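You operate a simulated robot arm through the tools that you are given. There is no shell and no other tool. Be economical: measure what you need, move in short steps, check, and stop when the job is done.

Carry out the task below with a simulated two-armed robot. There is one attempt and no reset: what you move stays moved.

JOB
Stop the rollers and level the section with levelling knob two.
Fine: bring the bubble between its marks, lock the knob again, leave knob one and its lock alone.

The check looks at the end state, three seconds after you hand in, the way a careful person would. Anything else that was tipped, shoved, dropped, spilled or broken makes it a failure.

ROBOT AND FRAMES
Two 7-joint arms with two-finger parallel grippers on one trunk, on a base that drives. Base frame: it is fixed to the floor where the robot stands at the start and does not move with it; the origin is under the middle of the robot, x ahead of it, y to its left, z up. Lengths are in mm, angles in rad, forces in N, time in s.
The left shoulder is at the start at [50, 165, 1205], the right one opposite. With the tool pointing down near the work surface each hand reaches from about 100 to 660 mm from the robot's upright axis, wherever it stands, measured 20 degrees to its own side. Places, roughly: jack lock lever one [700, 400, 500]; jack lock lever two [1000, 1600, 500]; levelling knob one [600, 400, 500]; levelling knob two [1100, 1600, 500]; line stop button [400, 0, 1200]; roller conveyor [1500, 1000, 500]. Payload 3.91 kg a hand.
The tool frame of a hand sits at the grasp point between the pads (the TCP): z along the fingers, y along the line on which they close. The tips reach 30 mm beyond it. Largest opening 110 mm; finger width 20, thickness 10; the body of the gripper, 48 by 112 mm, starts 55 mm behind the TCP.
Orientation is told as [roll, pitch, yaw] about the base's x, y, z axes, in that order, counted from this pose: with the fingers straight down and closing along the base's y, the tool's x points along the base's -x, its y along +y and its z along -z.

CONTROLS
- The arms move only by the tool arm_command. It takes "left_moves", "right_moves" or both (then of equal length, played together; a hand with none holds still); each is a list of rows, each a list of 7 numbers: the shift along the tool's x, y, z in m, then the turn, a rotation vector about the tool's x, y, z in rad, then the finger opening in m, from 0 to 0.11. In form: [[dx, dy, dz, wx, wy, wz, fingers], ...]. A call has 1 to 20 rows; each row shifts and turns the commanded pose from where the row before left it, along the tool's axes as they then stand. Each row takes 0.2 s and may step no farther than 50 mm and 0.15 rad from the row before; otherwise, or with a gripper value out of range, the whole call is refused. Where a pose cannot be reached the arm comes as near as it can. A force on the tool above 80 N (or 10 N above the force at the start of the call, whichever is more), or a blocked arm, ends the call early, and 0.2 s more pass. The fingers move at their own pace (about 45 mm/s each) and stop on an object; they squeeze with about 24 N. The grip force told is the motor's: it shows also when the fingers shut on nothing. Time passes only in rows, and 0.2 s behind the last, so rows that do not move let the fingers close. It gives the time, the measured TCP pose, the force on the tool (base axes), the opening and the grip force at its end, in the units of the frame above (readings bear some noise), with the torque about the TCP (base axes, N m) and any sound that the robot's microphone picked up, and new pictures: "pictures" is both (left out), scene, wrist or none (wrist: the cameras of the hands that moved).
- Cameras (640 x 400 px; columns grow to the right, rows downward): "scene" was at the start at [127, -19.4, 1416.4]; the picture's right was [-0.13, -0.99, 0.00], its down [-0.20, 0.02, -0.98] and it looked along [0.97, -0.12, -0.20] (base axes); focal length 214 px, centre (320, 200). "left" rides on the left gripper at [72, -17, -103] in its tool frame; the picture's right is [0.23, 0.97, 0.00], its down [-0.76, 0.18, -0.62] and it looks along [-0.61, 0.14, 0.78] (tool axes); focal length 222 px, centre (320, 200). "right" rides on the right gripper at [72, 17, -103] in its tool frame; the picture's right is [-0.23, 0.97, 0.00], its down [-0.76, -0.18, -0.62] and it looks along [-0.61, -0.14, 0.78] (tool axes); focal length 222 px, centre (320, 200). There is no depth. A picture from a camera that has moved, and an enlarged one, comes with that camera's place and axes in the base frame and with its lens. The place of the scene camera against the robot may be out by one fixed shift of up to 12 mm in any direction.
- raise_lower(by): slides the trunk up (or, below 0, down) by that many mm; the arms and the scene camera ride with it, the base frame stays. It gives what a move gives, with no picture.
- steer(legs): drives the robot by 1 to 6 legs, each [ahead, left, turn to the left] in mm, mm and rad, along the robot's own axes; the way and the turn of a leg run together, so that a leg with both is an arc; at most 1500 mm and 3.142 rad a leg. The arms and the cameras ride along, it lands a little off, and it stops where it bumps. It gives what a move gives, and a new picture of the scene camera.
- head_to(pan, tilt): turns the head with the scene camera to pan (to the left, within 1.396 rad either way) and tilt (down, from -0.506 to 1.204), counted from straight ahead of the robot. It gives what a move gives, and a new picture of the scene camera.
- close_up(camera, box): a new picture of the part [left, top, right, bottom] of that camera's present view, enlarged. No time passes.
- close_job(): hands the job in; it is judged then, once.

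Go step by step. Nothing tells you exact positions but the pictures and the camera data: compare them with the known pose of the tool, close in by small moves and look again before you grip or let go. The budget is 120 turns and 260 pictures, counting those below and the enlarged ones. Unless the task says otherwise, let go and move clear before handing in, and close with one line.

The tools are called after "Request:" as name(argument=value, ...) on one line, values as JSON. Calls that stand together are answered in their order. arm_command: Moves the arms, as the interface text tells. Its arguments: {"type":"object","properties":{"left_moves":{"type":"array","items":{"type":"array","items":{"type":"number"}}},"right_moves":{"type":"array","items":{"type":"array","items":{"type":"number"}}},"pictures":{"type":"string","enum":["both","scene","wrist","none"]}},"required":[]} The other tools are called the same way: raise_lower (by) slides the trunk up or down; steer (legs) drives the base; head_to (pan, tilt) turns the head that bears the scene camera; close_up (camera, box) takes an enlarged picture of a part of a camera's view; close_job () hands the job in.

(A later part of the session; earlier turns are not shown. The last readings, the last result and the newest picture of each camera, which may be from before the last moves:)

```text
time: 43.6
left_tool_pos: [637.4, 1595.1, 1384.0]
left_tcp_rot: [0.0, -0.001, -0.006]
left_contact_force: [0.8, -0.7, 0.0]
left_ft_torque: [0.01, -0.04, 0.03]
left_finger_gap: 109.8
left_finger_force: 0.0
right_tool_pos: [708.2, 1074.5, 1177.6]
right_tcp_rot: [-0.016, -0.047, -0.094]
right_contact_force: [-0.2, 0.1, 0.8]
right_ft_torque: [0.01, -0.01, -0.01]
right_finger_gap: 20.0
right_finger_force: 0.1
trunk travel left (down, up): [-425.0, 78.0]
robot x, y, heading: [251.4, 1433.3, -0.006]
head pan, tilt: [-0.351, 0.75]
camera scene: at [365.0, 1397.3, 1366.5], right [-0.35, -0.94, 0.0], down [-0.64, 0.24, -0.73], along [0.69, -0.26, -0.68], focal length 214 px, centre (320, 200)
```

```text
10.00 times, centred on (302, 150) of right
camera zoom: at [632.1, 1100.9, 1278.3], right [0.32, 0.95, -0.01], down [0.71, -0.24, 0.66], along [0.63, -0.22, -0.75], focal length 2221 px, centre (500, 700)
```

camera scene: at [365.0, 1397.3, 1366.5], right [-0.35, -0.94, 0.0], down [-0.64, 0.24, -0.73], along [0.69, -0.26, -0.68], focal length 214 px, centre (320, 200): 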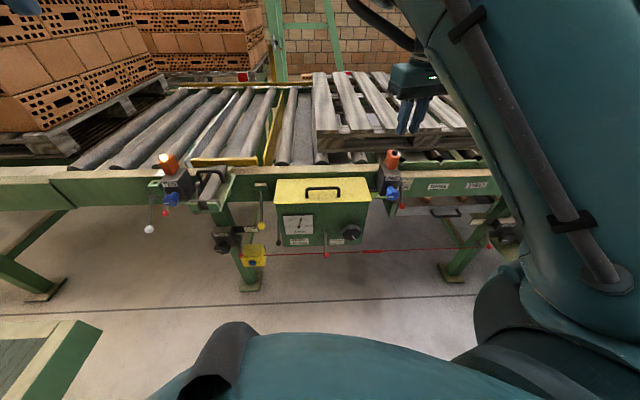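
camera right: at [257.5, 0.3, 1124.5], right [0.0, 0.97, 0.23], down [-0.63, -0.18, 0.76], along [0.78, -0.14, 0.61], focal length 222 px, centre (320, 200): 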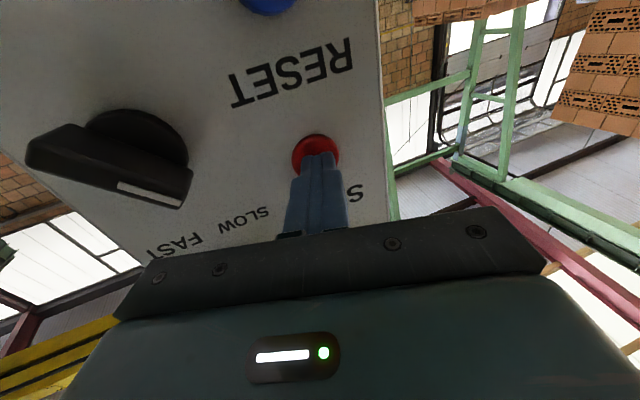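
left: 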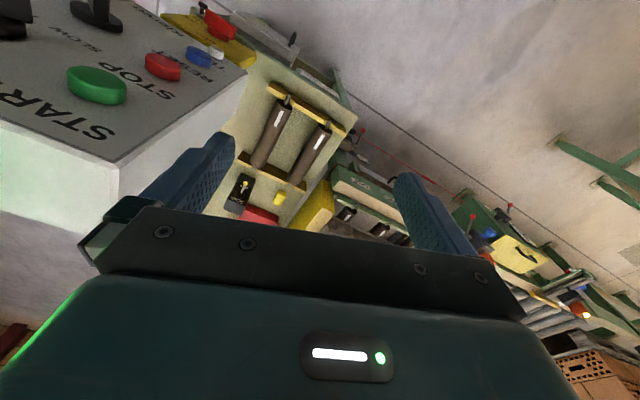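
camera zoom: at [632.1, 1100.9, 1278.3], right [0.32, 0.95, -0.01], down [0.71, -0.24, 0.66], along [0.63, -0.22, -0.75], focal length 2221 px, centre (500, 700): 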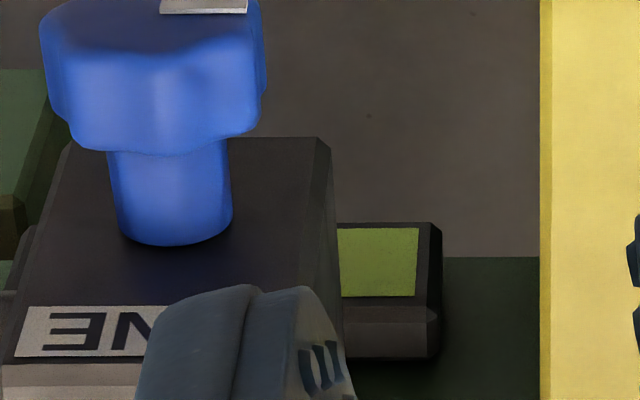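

The scene camera shows the bubble sitting on the left mark, so it must move right to sit between the marks. I pull the right hand back from the conveyor, lower the trunk and look.

Request:
arm_command(right_moves=[[0.04, -0.02, 0, 0, 0, 0, 0.02], [0.04, -0.02, 0, 0, 0, 0, 0.02], [0.04, -0.02, 0, 0, 0, 0, 0.02]], pictures="none")

Request:
raise_lower(by=-380)

Request:
head_to(pan=0.1, tilt=0.4)

```text
time: 44.4
left_tool_pos: [635.2, 1595.6, 1385.4]
left_tcp_rot: [-0.002, -0.003, -0.005]
left_contact_force: [-0.4, -0.2, -0.1]
left_ft_torque: [0.04, -0.01, 0.01]
left_finger_gap: 110.1
left_finger_force: 0.0
right_tool_pos: [586.0, 1031.4, 1176.1]
right_tcp_rot: [-0.032, -0.051, -0.082]
right_contact_force: [0.2, -0.3, -0.1]
right_ft_torque: [0.0, 0.02, -0.02]
right_finger_gap: 20.1
right_finger_force: 0.1
trunk travel left (down, up): [-425.0, 78.0]
robot x, y, heading: [254.2, 1433.5, -0.001]
head pan, tilt: [-0.351, 0.75]
```

```text
time: 48.1
left_tool_pos: [636.3, 1596.2, 1004.5]
left_tcp_rot: [-0.001, 0.0, -0.005]
left_contact_force: [0.7, 1.2, -1.3]
left_ft_torque: [0.03, 0.01, -0.02]
left_finger_gap: 110.2
left_finger_force: 0.1
right_tool_pos: [586.5, 1033.1, 794.5]
right_tcp_rot: [-0.028, -0.048, -0.084]
right_contact_force: [-0.2, -0.9, 0.1]
right_ft_torque: [0.03, -0.01, -0.01]
right_finger_gap: 20.1
right_finger_force: 0.0
trunk travel left (down, up): [-45.0, 458.0]
robot x, y, heading: [252.4, 1436.6, -0.004]
head pan, tilt: [-0.351, 0.75]
```

```text
time: 49.0
left_tool_pos: [636.9, 1595.6, 1004.4]
left_tcp_rot: [0.0, 0.001, -0.005]
left_contact_force: [0.1, 0.5, -0.3]
left_ft_torque: [-0.03, -0.02, -0.01]
left_finger_gap: 110.0
left_finger_force: 0.1
right_tool_pos: [587.4, 1033.0, 793.7]
right_tcp_rot: [-0.027, -0.047, -0.083]
right_contact_force: [0.1, 0.1, 0.4]
right_ft_torque: [0.02, 0.01, 0.0]
right_finger_gap: 19.8
right_finger_force: 0.1
trunk travel left (down, up): [-45.0, 458.0]
robot x, y, heading: [249.3, 1431.4, -0.005]
head pan, tilt: [0.099, 0.4]
camera scene: at [379.6, 1434.7, 1017.6], right [0.09, -1.0, 0.0], down [-0.39, -0.04, -0.92], along [0.92, 0.09, -0.39], focal length 214 px, centre (320, 200)
```

scene: 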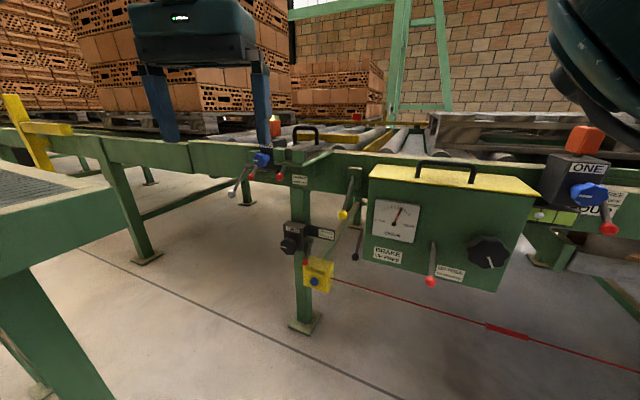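

From this lower view both the knob and the vial are visible. I zoom in on each.

Request:
close_up(camera="scene", box=[520, 195, 584, 235])

Request:
close_up(camera="scene", box=[260, 200, 372, 300])

```text
10.00 times, centred on (552, 215) of scene
camera zoom: at [379.6, 1434.7, 1017.6], right [0.09, -1.0, 0.0], down [-0.39, -0.04, -0.92], along [0.92, 0.09, -0.39], focal length 2145 px, centre (-2000, 50)
```

zoom: 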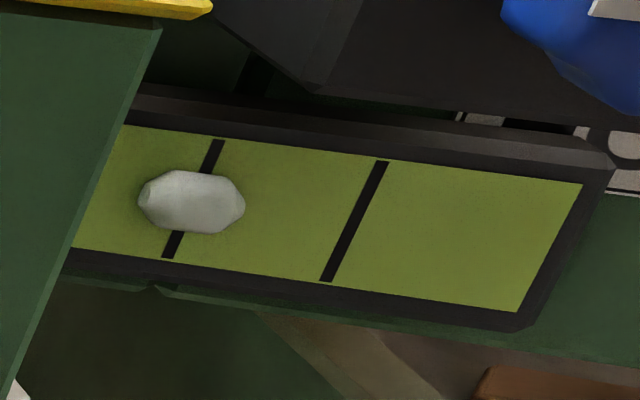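

```text
4.00 times, centred on (316, 250) of scene
camera zoom: at [379.6, 1434.7, 1017.6], right [0.09, -1.0, 0.0], down [-0.39, -0.04, -0.92], along [0.92, 0.09, -0.39], focal length 858 px, centre (336, 0)
```

zoom: 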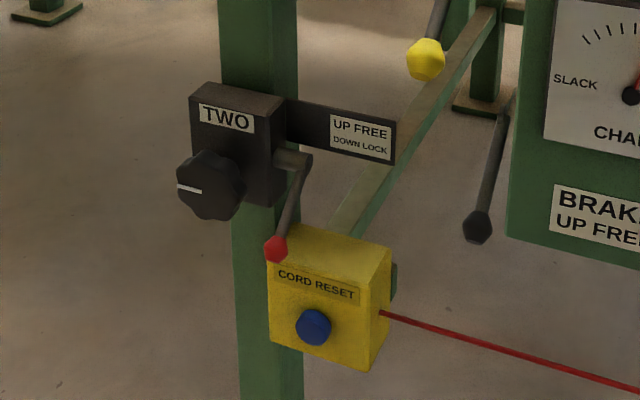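

Knob two is near [1045, 1621, 540], and the lever tip near [1016, 1554, 496] with its pivot near [1093, 1534, 546]. The workbench corner is close to the left arm, so I shift the robot right and slightly ahead.

Request:
steer(legs=[[70, -110, 0]])

Request:
head_to(pan=-0.2, tilt=0.4)

Request:
close_up(camera="left", box=[0, 0, 640, 400])

```text
time: 50.6
left_tool_pos: [703.9, 1488.1, 1003.8]
left_tcp_rot: [0.0, 0.0, -0.007]
left_contact_force: [0.0, 0.3, -0.8]
left_ft_torque: [-0.02, 0.01, -0.02]
left_finger_gap: 110.1
left_finger_force: 0.0
right_tool_pos: [655.1, 925.2, 794.0]
right_tcp_rot: [-0.027, -0.049, -0.085]
right_contact_force: [-0.1, -0.4, -0.1]
right_ft_torque: [-0.02, 0.02, 0.03]
right_finger_gap: 19.9
right_finger_force: 0.0
trunk travel left (down, up): [-45.0, 458.0]
robot x, y, heading: [323.2, 1324.7, -0.007]
head pan, tilt: [0.099, 0.4]
camera scene: at [448.1, 1327.4, 1017.6], right [0.09, -1.0, 0.0], down [-0.39, -0.04, -0.92], along [0.92, 0.09, -0.39], focal length 214 px, centre (320, 200)
```

scene: 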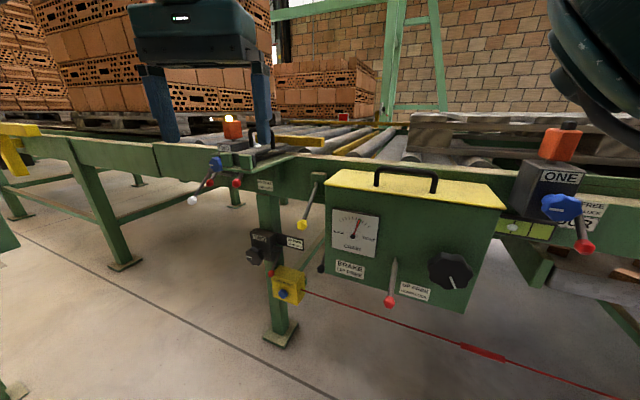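

```text
time: 51.4
left_tool_pos: [705.8, 1488.4, 1004.6]
left_tcp_rot: [0.001, -0.001, -0.007]
left_contact_force: [-0.4, 0.7, 0.3]
left_ft_torque: [-0.03, 0.01, -0.01]
left_finger_gap: 110.1
left_finger_force: 0.1
right_tool_pos: [654.7, 924.7, 795.1]
right_tcp_rot: [-0.028, -0.048, -0.086]
right_contact_force: [0.3, 0.4, 0.2]
right_ft_torque: [-0.01, -0.02, -0.03]
right_finger_gap: 19.9
right_finger_force: 0.1
trunk travel left (down, up): [-45.0, 458.0]
robot x, y, heading: [321.0, 1328.0, -0.011]
head pan, tilt: [-0.201, 0.4]
camera scene: at [446.5, 1299.8, 1017.6], right [-0.2, -0.98, 0.0], down [-0.38, 0.08, -0.92], along [0.9, -0.19, -0.39], focal length 214 px, centre (320, 200)
```

scene: 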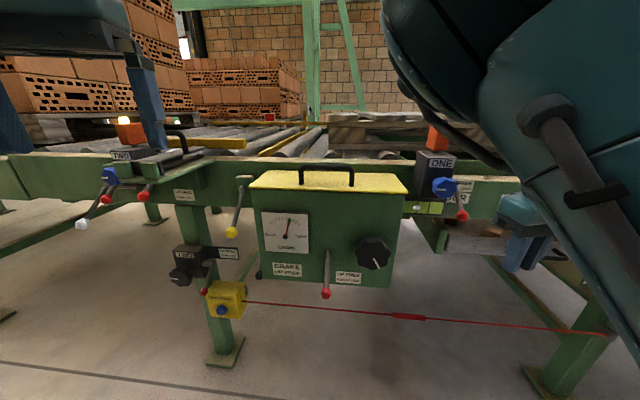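

```text
1.00 times, centred on (320, 200) of left (not enlarged: the box is as wide or as high as the picture)
camera zoom: at [633.4, 1472.4, 1108.5], right [-0.22, 0.98, 0.0], down [0.76, 0.17, 0.62], along [0.61, 0.14, -0.78], focal length 222 px, centre (320, 200)
```

zoom: 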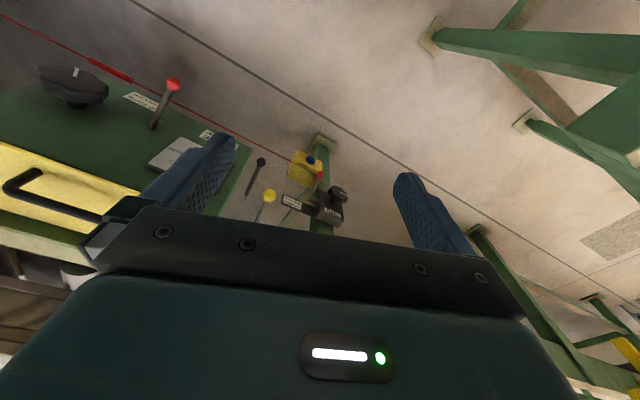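

All targets remain in view. I turn the left hand to point ahead with a slight yaw to the right to match the conveyor's face.

Request:
arm_command(left_moves=[[0, 0.01, 0, 0, -0.145, 0, 0.05], [0, 0.01, 0, 0, -0.145, 0, 0.05], [0, 0.01, 0, 0, -0.145, 0, 0.05], [0, 0.01, 0, 0, -0.145, 0, 0.05], [0, 0.01, 0, 0, -0.145, 0, 0.05], [0, 0.01, 0, 0, -0.145, 0, 0.05], [0, 0.01, 0, 0, -0.145, 0, 0.05], [0, 0.01, 0, 0, -0.145, 0, 0.05], [0, 0.01, 0, 0, -0.145, 0, 0.05], [0, 0.01, 0, 0, -0.145, 0, 0.05], [0, 0.01, 0, 0, -0.12, 0, 0.05], [0, 0, 0, 0.125, 0, 0, 0.05], [0, 0, 0, 0.125, 0, 0, 0.05]])

```text
time: 54.4
left_tool_pos: [704.3, 1549.5, 1009.9]
left_tcp_rot: [1.403, -1.549, -1.704]
left_contact_force: [0.1, 0.0, -0.4]
left_ft_torque: [0.06, -0.02, 0.0]
left_finger_gap: 50.1
left_finger_force: 0.0
right_tool_pos: [645.9, 892.0, 786.2]
right_tcp_rot: [-0.007, -0.048, -0.097]
right_contact_force: [-0.4, -0.2, -0.6]
right_ft_torque: [0.0, 0.0, 0.03]
right_finger_gap: 20.0
right_finger_force: 0.0
trunk travel left (down, up): [-45.0, 458.0]
robot x, y, heading: [313.8, 1311.3, -0.017]
head pan, tilt: [-0.201, 0.4]
stopped in row 13 (left hand): the arm was blocked; the commanded pose is now the measured one
camera scene: at [441.1, 1264.3, 1017.6], right [-0.22, -0.98, -0.02], down [-0.38, 0.1, -0.92], along [0.9, -0.19, -0.39], focal length 214 px, centre (320, 200)
camera left: at [602.1, 1566.5, 938.9], right [0.29, 0.93, -0.21], down [-0.54, 0.34, 0.77], along [0.79, -0.11, 0.61], focal length 222 px, centre (320, 200)
```

scene: 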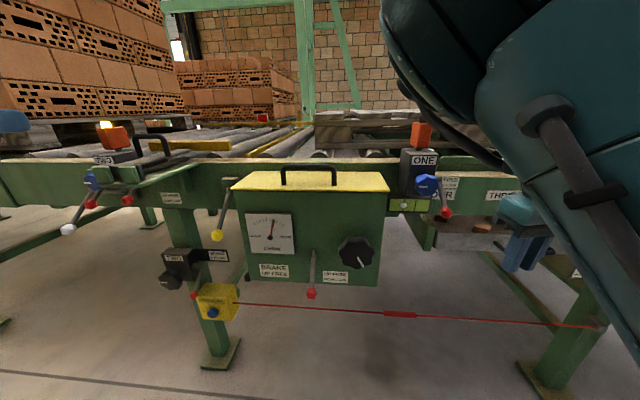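
left: 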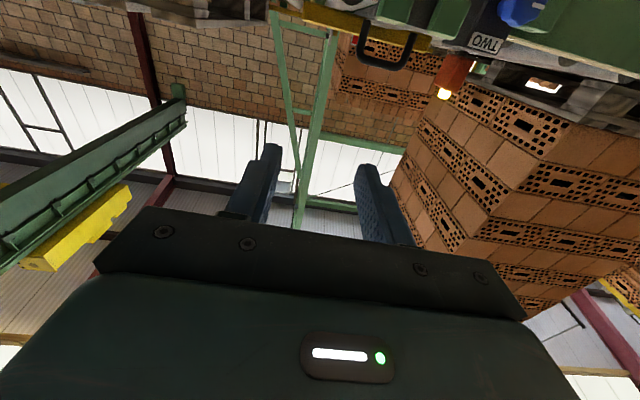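

The arm was blocked and the body shifted, likely the left elbow pressing on the workbench. I back off right away and look left.

Request:
arm_command(left_moves=[[0, -0.02, 0, -0.1, 0, 0, 0.05], [0, -0.03, 0, -0.1, 0, 0, 0.05]], pictures="none")

Request:
head_to(pan=1.0, tilt=0.4)

```text
time: 55.0
left_tool_pos: [668.2, 1624.4, 1004.7]
left_tcp_rot: [-0.831, -1.551, 1.033]
left_contact_force: [0.1, -0.2, 0.6]
left_ft_torque: [0.03, 0.04, 0.0]
left_finger_gap: 49.9
left_finger_force: 0.0
left hand out of reach, approached as far as the arm can: row 2
right_tool_pos: [648.8, 905.1, 794.9]
right_tcp_rot: [-0.022, -0.052, -0.062]
right_contact_force: [-0.1, -0.8, 0.1]
right_ft_torque: [-0.01, -0.05, 0.01]
right_finger_gap: 20.1
right_finger_force: 0.1
trunk travel left (down, up): [-45.0, 458.0]
robot x, y, heading: [310.4, 1304.1, 0.012]
head pan, tilt: [-0.201, 0.4]
stopped in row 2 (left hand): the arm was blocked; the commanded pose is now the measured one
```

```text
time: 56.4
left_tool_pos: [668.8, 1625.5, 1004.0]
left_tcp_rot: [-0.798, -1.551, 1.0]
left_contact_force: [0.3, 0.7, 0.4]
left_ft_torque: [-0.02, 0.04, -0.02]
left_finger_gap: 50.2
left_finger_force: 0.1
right_tool_pos: [647.0, 903.8, 794.0]
right_tcp_rot: [-0.02, -0.056, -0.066]
right_contact_force: [-0.1, -0.3, -0.7]
right_ft_torque: [0.02, 0.04, -0.03]
right_finger_gap: 19.9
right_finger_force: 0.1
trunk travel left (down, up): [-45.0, 458.0]
robot x, y, heading: [312.2, 1304.4, 0.014]
head pan, tilt: [1.0, 0.4]
camera scene: at [388.3, 1368.7, 1018.0], right [0.85, -0.53, 0.0], down [-0.2, -0.32, -0.93], along [0.49, 0.78, -0.38], focal length 214 px, centre (320, 200)
```

scene: 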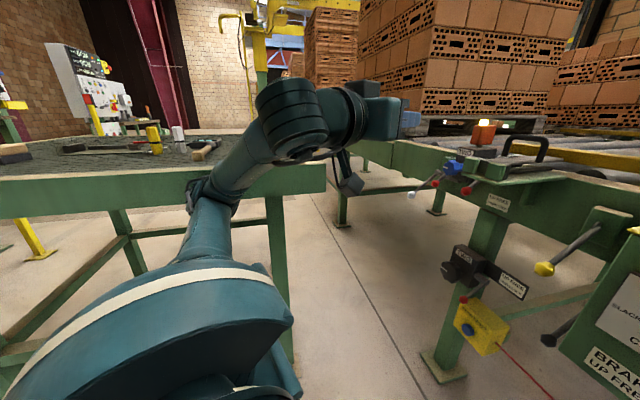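

The left elbow is touching the workbench edge; the bench looks unmoved. I drive to the right, away from it.

Request:
steer(legs=[[0, -160, 0]])

Request:
close_up(camera="scene", box=[0, 80, 400, 330])

```text
time: 58.5
left_tool_pos: [675.3, 1464.6, 1002.3]
left_tcp_rot: [-0.881, -1.545, 1.073]
left_contact_force: [1.2, -0.2, -0.3]
left_ft_torque: [-0.01, -0.02, -0.01]
left_finger_gap: 49.9
left_finger_force: 0.0
right_tool_pos: [654.0, 745.2, 795.3]
right_tcp_rot: [-0.029, -0.047, -0.064]
right_contact_force: [-0.2, -0.8, -0.6]
right_ft_torque: [-0.01, 0.05, -0.03]
right_finger_gap: 19.8
right_finger_force: 0.0
trunk travel left (down, up): [-45.0, 458.0]
robot x, y, heading: [313.7, 1139.3, 0.014]
head pan, tilt: [1.0, 0.4]
camera scene: at [396.6, 1211.6, 1017.6], right [0.85, -0.53, 0.0], down [-0.21, -0.33, -0.92], along [0.49, 0.78, -0.39], focal length 214 px, centre (320, 200)
```

scene: 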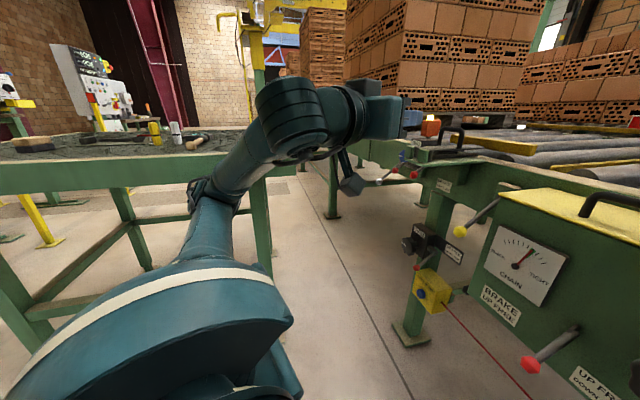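

```text
1.60 times, centred on (200, 205) of scene
camera zoom: at [396.6, 1211.6, 1017.6], right [0.85, -0.53, 0.0], down [-0.21, -0.33, -0.92], along [0.49, 0.78, -0.39], focal length 343 px, centre (512, 192)
```

zoom: 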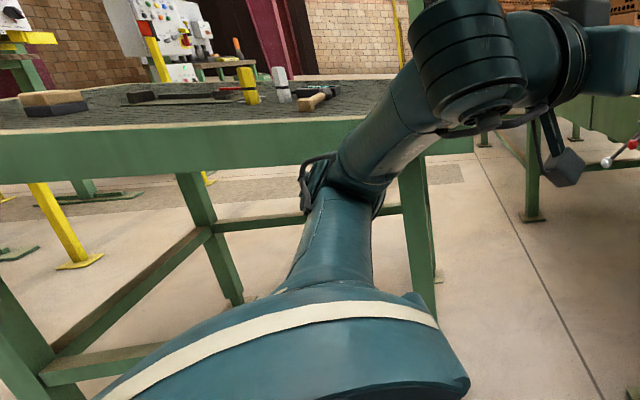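

Clear of the bench, nothing on it disturbed. I lower the left hand in free space and correct its yaw.

Request:
arm_command(left_moves=[[0.045, 0, 0, 0.11, 0, 0, 0.05], [0.045, 0, 0, 0.11, 0, 0, 0.05], [0.045, 0, 0, 0.11, 0, 0, 0.05], [0.045, 0, 0, 0.11, 0, 0, 0.05], [0.045, 0, 0, 0, 0, 0, 0.05], [0.045, 0, 0, 0, 0, 0, 0.05], [0.045, 0, 0, 0, 0, 0, 0.05], [0.045, 0, 0, 0, 0, 0, 0.05]])

```text
time: 60.3
left_tool_pos: [693.6, 1494.7, 685.9]
left_tcp_rot: [-1.277, -1.547, 1.028]
left_contact_force: [-0.4, -0.2, -0.8]
left_ft_torque: [0.01, -0.03, 0.03]
left_finger_gap: 50.1
left_finger_force: 0.0
left hand out of reach, approached as far as the arm can: row 1, 2, 3, 8
right_tool_pos: [654.3, 745.7, 794.8]
right_tcp_rot: [-0.028, -0.047, -0.065]
right_contact_force: [-0.3, 0.0, 0.1]
right_ft_torque: [0.01, -0.02, -0.02]
right_finger_gap: 20.0
right_finger_force: 0.2
trunk travel left (down, up): [-45.0, 458.0]
robot x, y, heading: [311.5, 1138.5, 0.014]
head pan, tilt: [1.0, 0.4]
camera scene: at [396.6, 1211.5, 1017.6], right [0.85, -0.53, 0.0], down [-0.21, -0.33, -0.92], along [0.49, 0.78, -0.39], focal length 214 px, centre (320, 200)
camera left: at [589.4, 1502.8, 614.9], right [0.24, 0.94, -0.25], down [-0.55, 0.34, 0.76], along [0.8, -0.04, 0.6], focal length 222 px, centre (320, 200)
```

scene: 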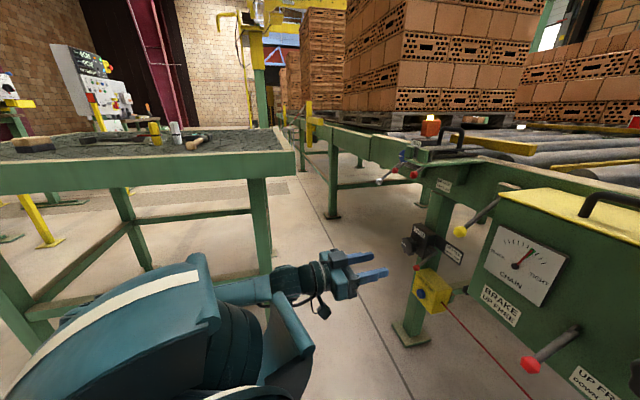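
left: 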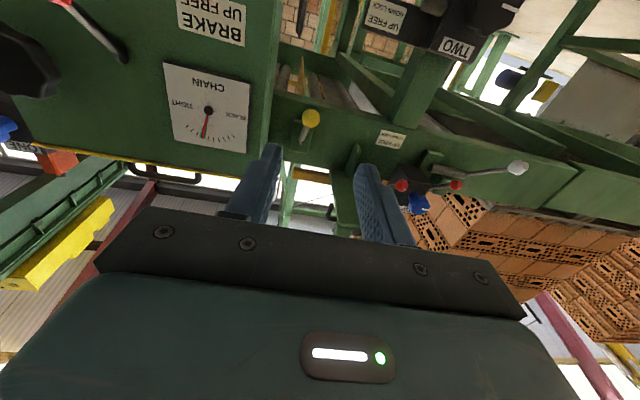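

The arm is now tucked well away from the bench. I drive 90 mm ahead to bring knob two into comfortable reach, then lower the hand to the lever height.

Request:
steer(legs=[[90, 20, 0]])

Request:
arm_command(left_moves=[[0.04, 0, 0, 0, 0, 0, 0.05], [0.04, 0, 0, 0, 0, 0, 0.05], [0.04, 0.01, 0, 0, 0, 0, 0.05], [0.04, 0.01, 0, 0, 0, 0, 0.05], [0.025, 0.02, 0, 0, 0, 0, 0.05]])

```text
time: 61.4
left_tool_pos: [781.9, 1515.7, 684.7]
left_tcp_rot: [-1.271, -1.544, 1.022]
left_contact_force: [-0.3, -1.1, -0.3]
left_ft_torque: [-0.03, -0.02, 0.01]
left_finger_gap: 50.3
left_finger_force: 0.1
right_tool_pos: [743.7, 766.3, 795.7]
right_tcp_rot: [-0.029, -0.048, -0.065]
right_contact_force: [0.0, 0.7, 0.4]
right_ft_torque: [0.0, 0.01, -0.03]
right_finger_gap: 20.0
right_finger_force: 0.1
trunk travel left (down, up): [-45.0, 458.0]
robot x, y, heading: [401.2, 1161.6, 0.014]
head pan, tilt: [1.0, 0.4]
camera scene: at [485.6, 1232.7, 1017.6], right [0.85, -0.53, 0.0], down [-0.21, -0.33, -0.92], along [0.49, 0.78, -0.39], focal length 214 px, centre (320, 200)
```

scene: 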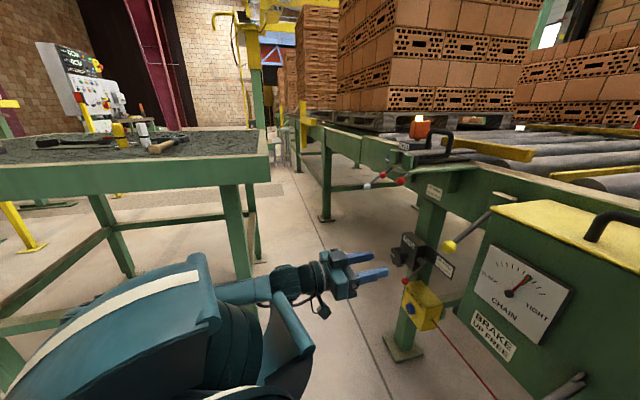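

```text
time: 62.6
left_tool_pos: [734.7, 1608.4, 594.9]
left_tcp_rot: [-1.247, -1.544, 0.998]
left_contact_force: [0.4, 0.5, -0.7]
left_ft_torque: [-0.01, 0.01, -0.01]
left_finger_gap: 50.2
left_finger_force: 0.0
left hand out of reach, approached as far as the arm can: row 1, 2, 3, 4, 5
right_tool_pos: [743.0, 766.0, 794.6]
right_tcp_rot: [-0.028, -0.046, -0.064]
right_contact_force: [0.6, -0.3, 0.3]
right_ft_torque: [0.0, 0.0, -0.01]
right_finger_gap: 20.0
right_finger_force: 0.0
trunk travel left (down, up): [-45.0, 458.0]
robot x, y, heading: [403.6, 1160.7, 0.018]
head pan, tilt: [1.0, 0.4]
camera scene: at [485.6, 1232.7, 1017.6], right [0.85, -0.53, 0.0], down [-0.21, -0.33, -0.92], along [0.49, 0.78, -0.39], focal length 214 px, centre (320, 200)
camera left: at [630.3, 1616.0, 524.1], right [0.24, 0.94, -0.25], down [-0.55, 0.34, 0.76], along [0.8, -0.04, 0.6], focal length 222 px, centre (320, 200)
```

scene: 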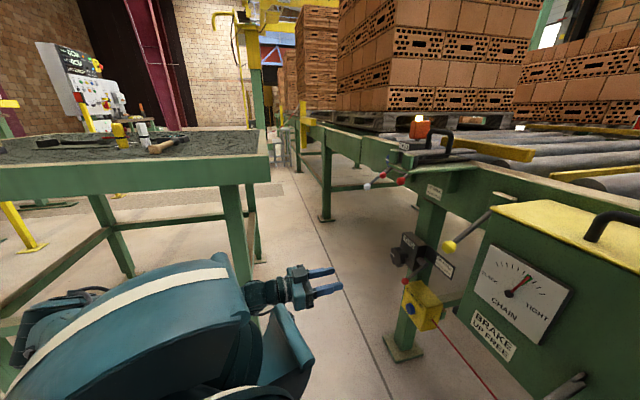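
left: 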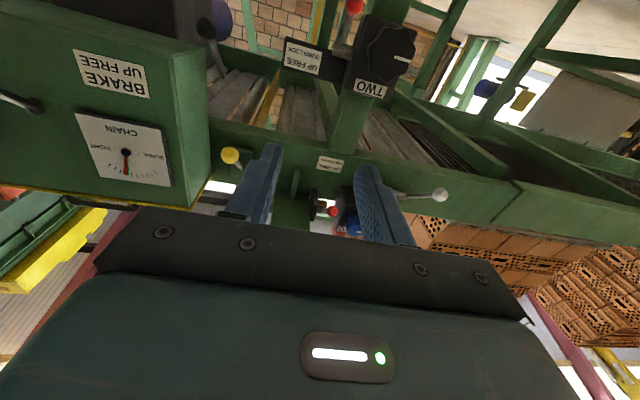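

The hand was folded too close to the shoulder. I extend it toward the lever, stopping about 100 mm short.

Request:
arm_command(left_moves=[[0, 0.003, 0.04, 0, 0, 0, 0.05], [0.019, 0.003, 0.04, 0, 0, 0, 0.05], [0.025, 0.003, 0.036, 0, 0, 0, 0.05], [0.025, 0.003, 0.035, 0, 0, 0, 0.05], [0.025, 0.003, 0.035, 0, 0, 0, 0.05]])

Request:
close_up(camera="left", box=[220, 0, 540, 200])

Request:
close_up(camera="scene", box=[300, 200, 480, 320])

```text
time: 63.8
left_tool_pos: [764.7, 1608.0, 610.4]
left_tcp_rot: [-1.223, -1.544, 0.974]
left_contact_force: [-0.2, 0.0, -0.7]
left_ft_torque: [0.01, 0.0, -0.01]
left_finger_gap: 49.9
left_finger_force: 0.1
left hand out of reach, approached as far as the arm can: row 1, 2, 3, 4, 5
right_tool_pos: [742.7, 766.6, 795.4]
right_tcp_rot: [-0.028, -0.047, -0.065]
right_contact_force: [-0.6, -0.3, 0.5]
right_ft_torque: [0.02, 0.02, 0.0]
right_finger_gap: 20.2
right_finger_force: 0.1
trunk travel left (down, up): [-45.0, 458.0]
robot x, y, heading: [400.6, 1162.9, 0.014]
head pan, tilt: [1.0, 0.4]
camera scene: at [485.7, 1232.7, 1017.6], right [0.85, -0.53, 0.0], down [-0.21, -0.33, -0.92], along [0.49, 0.78, -0.39], focal length 214 px, centre (320, 200)
camera left: at [659.8, 1616.1, 541.0], right [0.24, 0.94, -0.25], down [-0.55, 0.34, 0.76], along [0.8, -0.04, 0.6], focal length 222 px, centre (320, 200)
```

scene: 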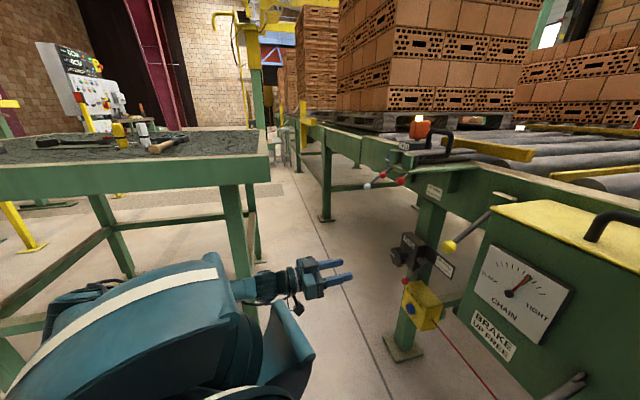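
left: 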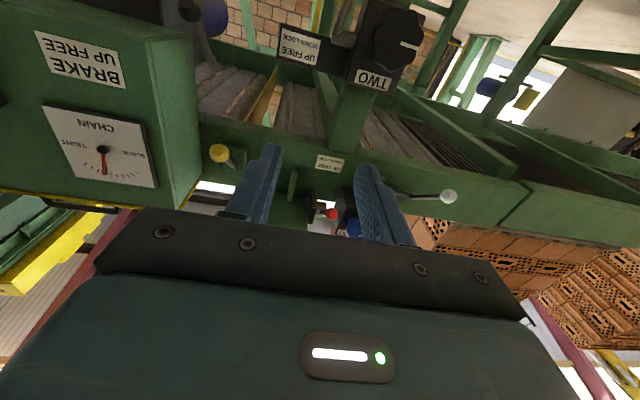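

```text
2.00 times, centred on (380, 100) of left
camera zoom: at [659.8, 1616.1, 541.0], right [0.24, 0.94, -0.25], down [-0.55, 0.34, 0.76], along [0.8, -0.04, 0.6], focal length 444 px, centre (200, 400)
```

zoom: 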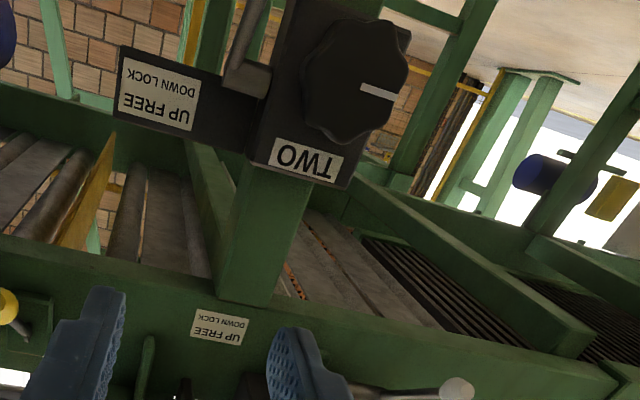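

```text
3.33 times, centred on (390, 260) of scene
camera zoom: at [485.7, 1232.7, 1017.6], right [0.85, -0.53, 0.0], down [-0.21, -0.33, -0.92], along [0.49, 0.78, -0.39], focal length 715 px, centre (87, 0)
```

zoom: 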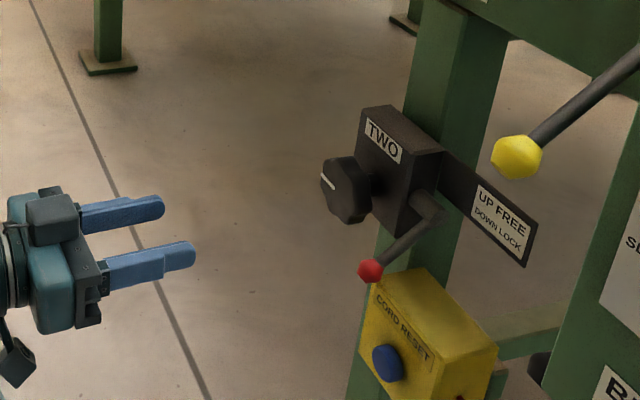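

The commanded pose ran ahead and too low. I raise the command back to about z 560 while keeping it forward, and see if the arm reaches out.

Request:
arm_command(left_moves=[[-0.045, 0.01, 0, 0, 0, 0, 0.05], [-0.045, 0.01, 0, 0, 0, 0, 0.05], [-0.045, 0.01, 0, 0, 0, 0, 0.05], [-0.02, 0, 0, 0, 0, 0, 0.05], [0, 0, 0, 0, 0, 0, 0.05]], pictures="scene")

```text
time: 65.0
left_tool_pos: [772.0, 1637.5, 765.1]
left_tcp_rot: [-1.278, -1.545, 1.029]
left_contact_force: [-0.4, -0.2, 0.0]
left_ft_torque: [-0.02, -0.02, 0.01]
left_finger_gap: 49.9
left_finger_force: 0.1
right_tool_pos: [743.8, 765.8, 795.0]
right_tcp_rot: [-0.028, -0.046, -0.065]
right_contact_force: [0.4, -0.8, -0.3]
right_ft_torque: [0.01, 0.0, 0.03]
right_finger_gap: 20.1
right_finger_force: 0.2
trunk travel left (down, up): [-45.0, 458.0]
robot x, y, heading: [403.4, 1159.2, 0.013]
head pan, tilt: [1.0, 0.4]
camera scene: at [485.7, 1232.7, 1017.6], right [0.85, -0.53, 0.0], down [-0.21, -0.33, -0.92], along [0.49, 0.78, -0.39], focal length 214 px, centre (320, 200)
```

scene: 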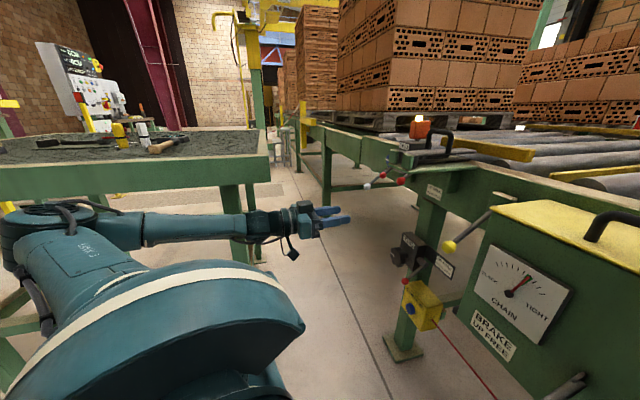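

The arm reached that pose. I back the base slightly so the arm is more extended and the elbow stays away from the bench, then move ahead and down.

Request:
steer(legs=[[-60, 0, 0]])

Request:
arm_command(left_moves=[[0.0, 0.0, 0.045, 0, 0, 0, 0.05], [0.0, 0, 0.045, 0, 0, 0, 0.05], [0.0, 0, 0.045, 0, 0, 0, 0.05], [0.0, 0, 0.04, 0, 0, 0, 0.05], [0.03, 0, 0, 0, 0, 0, 0.05], [0.03, 0, 0, 0, 0, 0, 0.05], [0.03, 0, 0, 0, 0, 0, 0.05], [0.03, 0, 0, 0, 0, 0, 0.05]], pictures="scene")

```text
time: 66.0
left_tool_pos: [712.2, 1636.9, 764.4]
left_tcp_rot: [-1.268, -1.544, 1.019]
left_contact_force: [0.1, 1.0, -0.3]
left_ft_torque: [-0.01, -0.01, 0.01]
left_finger_gap: 50.2
left_finger_force: 0.0
right_tool_pos: [683.6, 765.8, 794.9]
right_tcp_rot: [-0.029, -0.046, -0.067]
right_contact_force: [-0.2, 0.8, 0.8]
right_ft_torque: [0.01, 0.0, -0.02]
right_finger_gap: 19.7
right_finger_force: 0.0
trunk travel left (down, up): [-45.0, 458.0]
robot x, y, heading: [342.1, 1157.9, 0.016]
head pan, tilt: [1.0, 0.4]
camera scene: at [426.4, 1231.9, 1017.6], right [0.85, -0.53, 0.0], down [-0.21, -0.33, -0.92], along [0.49, 0.78, -0.39], focal length 214 px, centre (320, 200)
```

scene: 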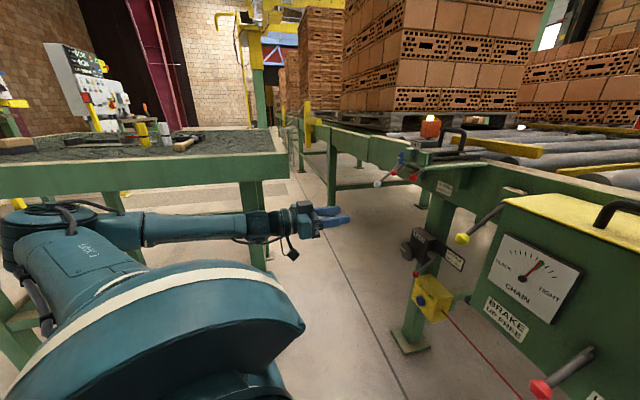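

```text
time: 68.0
left_tool_pos: [909.9, 1552.3, 809.8]
left_tcp_rot: [2.62, -1.41, -2.977]
left_contact_force: [0.3, 0.6, 0.4]
left_ft_torque: [-0.02, -0.01, 0.0]
left_finger_gap: 49.9
left_finger_force: 0.1
left hand out of reach, approached as far as the arm can: row 4, 5, 6, 7, 8
right_tool_pos: [683.6, 765.3, 793.8]
right_tcp_rot: [-0.029, -0.048, -0.067]
right_contact_force: [-0.3, 0.6, -0.5]
right_ft_torque: [-0.01, 0.02, -0.01]
right_finger_gap: 20.1
right_finger_force: 0.1
trunk travel left (down, up): [-45.0, 458.0]
robot x, y, heading: [346.5, 1155.3, 0.013]
head pan, tilt: [1.0, 0.4]
stopped in row 8 (left hand): the arm was blocked; the commanded pose is now the measured one
camera scene: at [426.5, 1231.8, 1017.6], right [0.85, -0.53, 0.0], down [-0.21, -0.33, -0.92], along [0.49, 0.78, -0.39], focal length 214 px, centre (320, 200)
```

scene: 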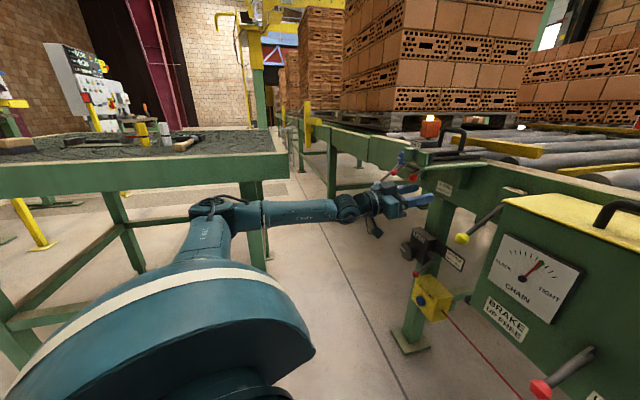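

The left elbow is being forced out toward the bench in this arm posture. I retract and raise the hand to get back to the folded, elbow-low posture, which I'll then extend forward first and lower afterwards.

Request:
arm_command(left_moves=[[0, 0, -0.04, 0, 0, 0, 0.05], [0, -0.01, -0.04, 0, -0.08, 0, 0.05], [-0.02, -0.02, -0.035, 0, -0.08, 0, 0.05], [-0.035, -0.025, -0.02, 0, 0, 0, 0.05], [-0.035, -0.025, -0.02, 0, 0, 0, 0.05], [-0.035, -0.025, -0.02, 0, 0, 0, 0.05], [-0.035, -0.025, -0.02, 0, 0, 0, 0.05], [-0.03, -0.02, 0, 0, 0, 0, 0.05]], pictures="scene")

```text
time: 69.8
left_tool_pos: [642.7, 1524.1, 945.1]
left_tcp_rot: [2.877, -1.261, 3.041]
left_contact_force: [-0.3, 0.9, -0.8]
left_ft_torque: [0.05, -0.03, 0.0]
left_finger_gap: 50.0
left_finger_force: 0.0
left hand out of reach, approached as far as the arm can: row 7, 8
right_tool_pos: [683.5, 765.5, 794.3]
right_tcp_rot: [-0.028, -0.048, -0.066]
right_contact_force: [0.2, -0.2, -0.5]
right_ft_torque: [0.02, -0.02, 0.01]
right_finger_gap: 20.0
right_finger_force: 0.1
trunk travel left (down, up): [-45.0, 458.0]
robot x, y, heading: [343.7, 1162.8, 0.015]
head pan, tilt: [1.0, 0.4]
camera scene: at [426.4, 1231.8, 1017.6], right [0.85, -0.53, 0.0], down [-0.21, -0.33, -0.92], along [0.49, 0.78, -0.39], focal length 214 px, centre (320, 200)
```

scene: 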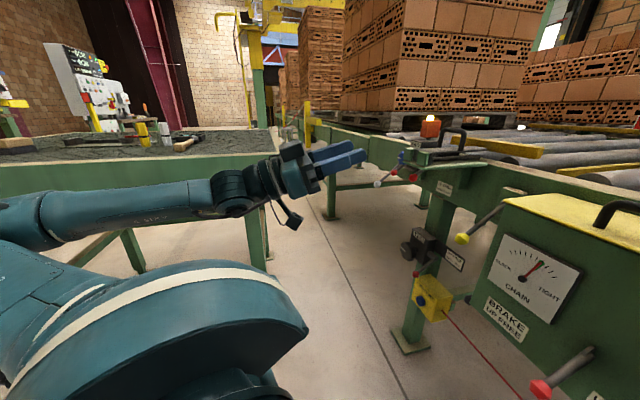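

I'll set up the arm in open space, well extended, and then drive in. Backing off now.

Request:
steer(legs=[[-400, -50, 0]])

Request:
arm_command(left_moves=[[0, -0.02, 0.04, 0, -0.1, 0, 0.05], [0, -0.02, 0.04, 0, -0.1, 0, 0.05], [0, -0.025, 0.04, 0, -0.1, 0, 0.05], [0, -0.025, 0.04, 0, 0, 0, 0.05], [0, -0.025, 0.04, 0, 0, 0, 0.05], [0, -0.025, 0.04, 0, 0, 0, 0.05], [0, -0.02, 0.04, 0, 0, 0, 0.05], [0, -0.0, 0.045, 0, 0, 0, 0.05], [0, -0.0, 0.045, 0, 0, 0, 0.05]], pictures="scene")

```text
time: 72.3
left_tool_pos: [248.3, 1470.8, 944.8]
left_tcp_rot: [2.877, -1.262, 3.043]
left_contact_force: [0.2, -0.4, 0.1]
left_ft_torque: [-0.03, 0.03, -0.06]
left_finger_gap: 49.9
left_finger_force: 0.0
right_tool_pos: [289.5, 710.5, 794.2]
right_tcp_rot: [-0.028, -0.048, -0.066]
right_contact_force: [-0.6, 0.8, 0.5]
right_ft_torque: [0.02, -0.02, 0.01]
right_finger_gap: 20.0
right_finger_force: 0.0
trunk travel left (down, up): [-45.0, 458.0]
robot x, y, heading: [-49.7, 1104.6, 0.012]
head pan, tilt: [1.0, 0.4]
camera scene: at [32.1, 1176.6, 1017.6], right [0.85, -0.53, 0.0], down [-0.21, -0.33, -0.92], along [0.49, 0.78, -0.39], focal length 214 px, centre (320, 200)
```

scene: 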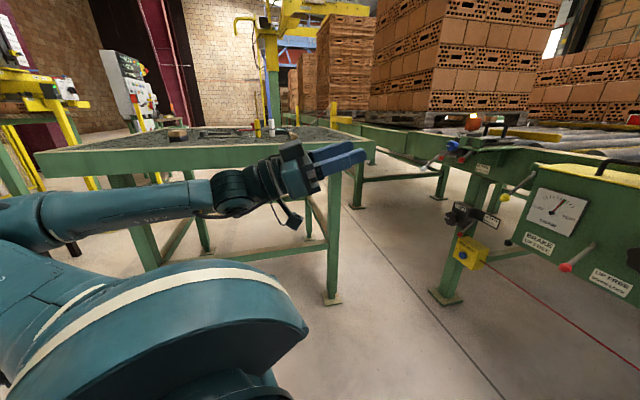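

```text
time: 74.3
left_tool_pos: [317.3, 1416.0, 994.4]
left_tcp_rot: [2.999, -0.97, 2.906]
left_contact_force: [0.6, 0.7, -0.1]
left_ft_torque: [0.01, 0.0, 0.01]
left_finger_gap: 50.1
left_finger_force: 0.0
left hand out of reach, approached as far as the arm can: row 1, 3, 4, 5, 6, 7, 8, 9
right_tool_pos: [289.6, 711.0, 793.9]
right_tcp_rot: [-0.029, -0.047, -0.066]
right_contact_force: [-0.5, -0.3, -0.4]
right_ft_torque: [-0.03, -0.02, -0.01]
right_finger_gap: 20.3
right_finger_force: 0.1
trunk travel left (down, up): [-45.0, 458.0]
robot x, y, heading: [-54.7, 1101.7, 0.011]
head pan, tilt: [1.0, 0.4]
camera scene: at [32.0, 1176.6, 1017.6], right [0.85, -0.53, 0.0], down [-0.21, -0.33, -0.92], along [0.49, 0.78, -0.39], focal length 214 px, centre (320, 200)
```

scene: 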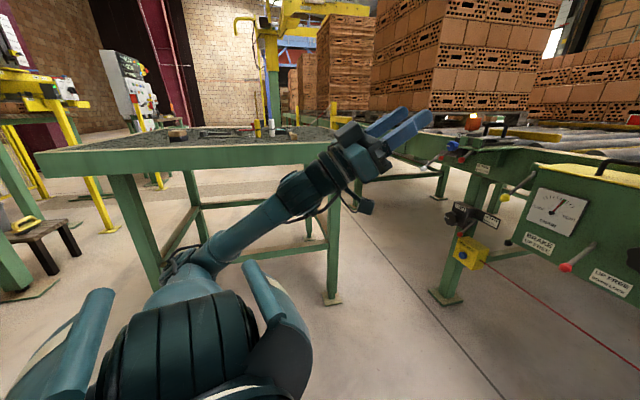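

The hand had pitched past horizontal. I correct the pitch and see where it stands.

Request:
arm_command(left_moves=[[0, 0, 0.01, 0, 0.12, 0, 0.05], [0, 0, 0.01, 0, 0.12, 0, 0.05], [0, 0, 0.02, 0, 0.12, 0, 0.05], [0, 0, 0.02, 0, 0.12, 0, 0.05], [0, 0, 0.02, 0, 0.12, 0, 0.05], [0, 0, 0.04, 0, 0, 0, 0.05], [0, 0, 0.04, 0, 0, 0, 0.05], [0, 0, 0.04, 0, 0, 0, 0.05]])

```text
time: 76.1
left_tool_pos: [499.1, 1346.2, 1017.9]
left_tcp_rot: [1.551, -1.49, -1.903]
left_contact_force: [-0.5, -0.1, 0.8]
left_ft_torque: [0.02, 0.03, -0.01]
left_finger_gap: 50.0
left_finger_force: 0.1
right_tool_pos: [287.5, 709.5, 794.7]
right_tcp_rot: [-0.029, -0.047, -0.065]
right_contact_force: [0.1, -0.4, 0.2]
right_ft_torque: [0.01, -0.04, -0.01]
right_finger_gap: 19.9
right_finger_force: 0.1
trunk travel left (down, up): [-45.0, 458.0]
robot x, y, heading: [-50.6, 1110.1, 0.011]
head pan, tilt: [1.0, 0.4]
camera scene: at [31.9, 1176.6, 1017.6], right [0.85, -0.53, 0.0], down [-0.21, -0.33, -0.92], along [0.49, 0.78, -0.39], focal length 214 px, centre (320, 200)
camera left: at [398.5, 1372.2, 946.2], right [0.34, 0.93, -0.15], down [-0.54, 0.32, 0.77], along [0.77, -0.18, 0.61], focal length 222 px, centre (320, 200)
```

scene: 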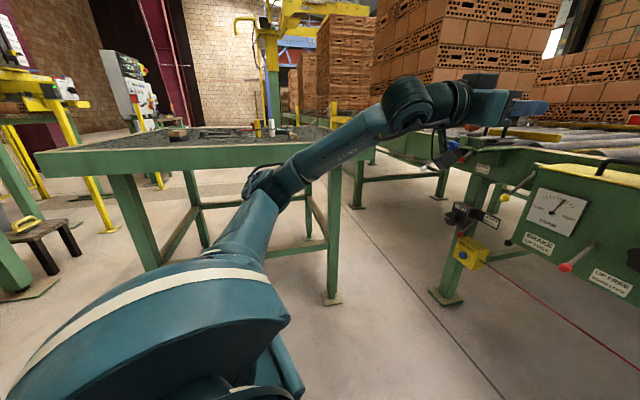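
left: 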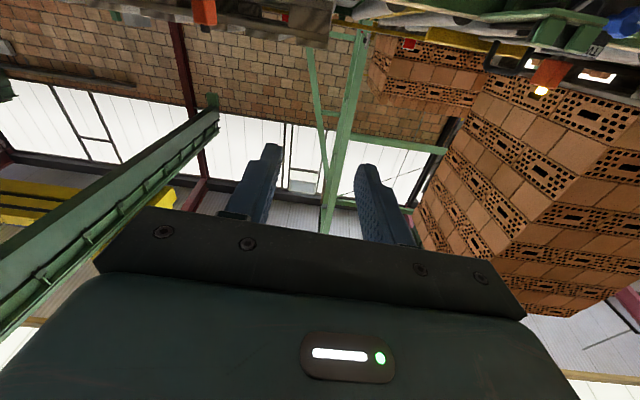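

Now the elbow is low. I extend and lower together.

Request:
arm_command(left_moves=[[0.03, 0.01, 0.03, 0, 0, 0, 0.05], [0.03, 0.01, 0.03, 0, 0, 0, 0.05], [0.03, 0.01, 0.03, 0, 0, 0, 0.05], [0.04, 0.01, 0.02, 0, 0, 0, 0.05], [0.04, 0.01, 0.02, 0, 0, 0, 0.05], [0.04, 0.01, 0.02, 0, 0, 0, 0.05], [0.045, 0.005, 0.01, 0, 0, 0, 0.05], [0.045, 0.005, 0.01, 0, 0, 0, 0.05], [0.045, 0.005, 0.01, 0, 0, 0, 0.05], [0.045, 0.005, 0.0, 0, 0, 0, 0.05]], pictures="scene")

```text
time: 78.3
left_tool_pos: [706.5, 1388.3, 638.2]
left_tcp_rot: [1.563, -1.491, -1.918]
left_contact_force: [0.0, -0.2, 0.5]
left_ft_torque: [0.01, -0.01, 0.01]
left_finger_gap: 50.1
left_finger_force: 0.0
right_tool_pos: [289.2, 711.1, 795.0]
right_tcp_rot: [-0.029, -0.046, -0.065]
right_contact_force: [0.6, -0.1, 0.0]
right_ft_torque: [-0.03, -0.02, 0.0]
right_finger_gap: 20.0
right_finger_force: 0.1
trunk travel left (down, up): [-45.0, 458.0]
robot x, y, heading: [-53.7, 1105.7, 0.012]
head pan, tilt: [1.0, 0.4]
camera scene: at [32.0, 1176.5, 1017.7], right [0.85, -0.53, 0.0], down [-0.21, -0.33, -0.92], along [0.49, 0.78, -0.39], focal length 214 px, centre (320, 200)
```

scene: 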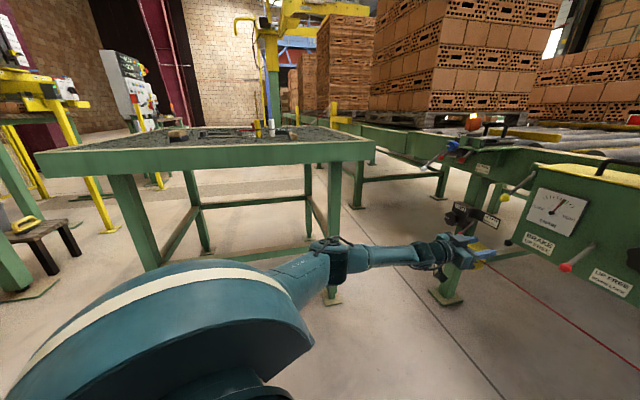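

The extended posture works well. I lower and draw the hand back a bit, fix the yaw, then drive so the hand ends about 120 mm short of the lever.

Request:
arm_command(left_moves=[[0.035, 0, -0.025, -0.05, 0, 0, 0.05], [0.035, 0, -0.025, -0.05, 0, 0, 0.05], [0.035, 0, -0.025, 0, 0, 0, 0.05], [0.03, 0, -0.025, 0, 0, 0, 0.05]], pictures="none")

Request:
steer(legs=[[270, 220, 0]])

Request:
close_up(camera="left", box=[0, 0, 640, 400])

```text
time: 79.3
left_tool_pos: [614.5, 1425.1, 503.2]
left_tcp_rot: [1.661, -1.491, -1.915]
left_contact_force: [0.0, 0.1, 0.4]
left_ft_torque: [0.0, 0.02, -0.01]
left_finger_gap: 49.9
left_finger_force: 0.0
right_tool_pos: [290.1, 709.7, 794.5]
right_tcp_rot: [-0.028, -0.047, -0.065]
right_contact_force: [-0.8, 0.2, -0.4]
right_ft_torque: [0.03, 0.01, 0.0]
right_finger_gap: 20.2
right_finger_force: 0.2
trunk travel left (down, up): [-45.0, 458.0]
robot x, y, heading: [-52.8, 1103.1, 0.012]
head pan, tilt: [1.0, 0.4]
```

```text
time: 81.8
left_tool_pos: [882.0, 1654.2, 502.1]
left_tcp_rot: [1.654, -1.491, -1.907]
left_contact_force: [0.7, -1.1, -0.4]
left_ft_torque: [0.0, 0.02, -0.02]
left_finger_gap: 50.2
left_finger_force: 0.1
right_tool_pos: [556.8, 938.0, 794.4]
right_tcp_rot: [-0.028, -0.047, -0.065]
right_contact_force: [-0.9, -0.2, 0.1]
right_ft_torque: [0.01, 0.0, 0.0]
right_finger_gap: 19.9
right_finger_force: 0.1
trunk travel left (down, up): [-45.0, 458.0]
robot x, y, heading: [214.1, 1335.8, 0.016]
head pan, tilt: [1.0, 0.4]
camera scene: at [299.6, 1403.9, 1017.6], right [0.85, -0.53, 0.0], down [-0.21, -0.33, -0.92], along [0.49, 0.78, -0.39], focal length 214 px, centre (320, 200)
```

scene: 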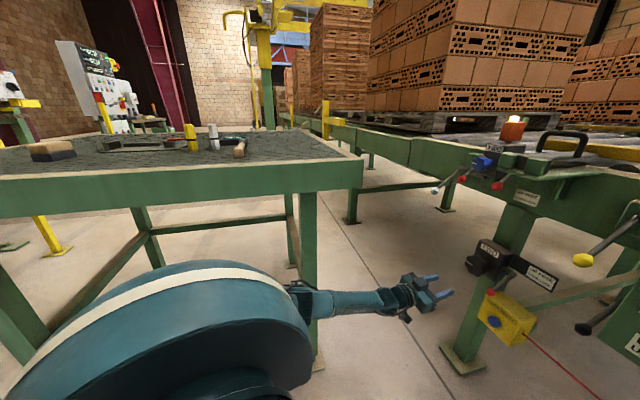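

```text
1.00 times, centred on (320, 200) of left (not enlarged: the box is as wide or as high as the picture)
camera zoom: at [780.5, 1669.3, 428.9], right [0.25, 0.96, -0.15], down [-0.58, 0.27, 0.77], along [0.78, -0.1, 0.62], focal length 222 px, centre (320, 200)
```

zoom: 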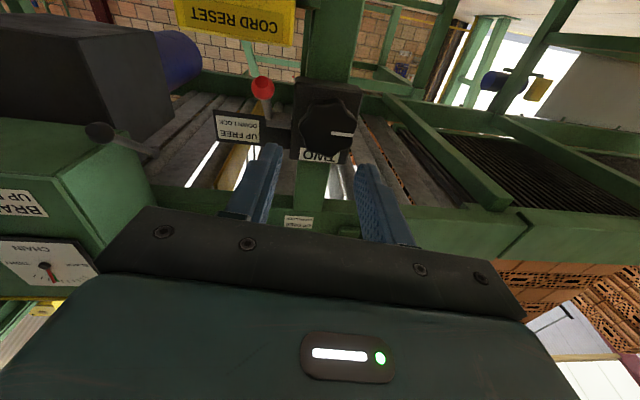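

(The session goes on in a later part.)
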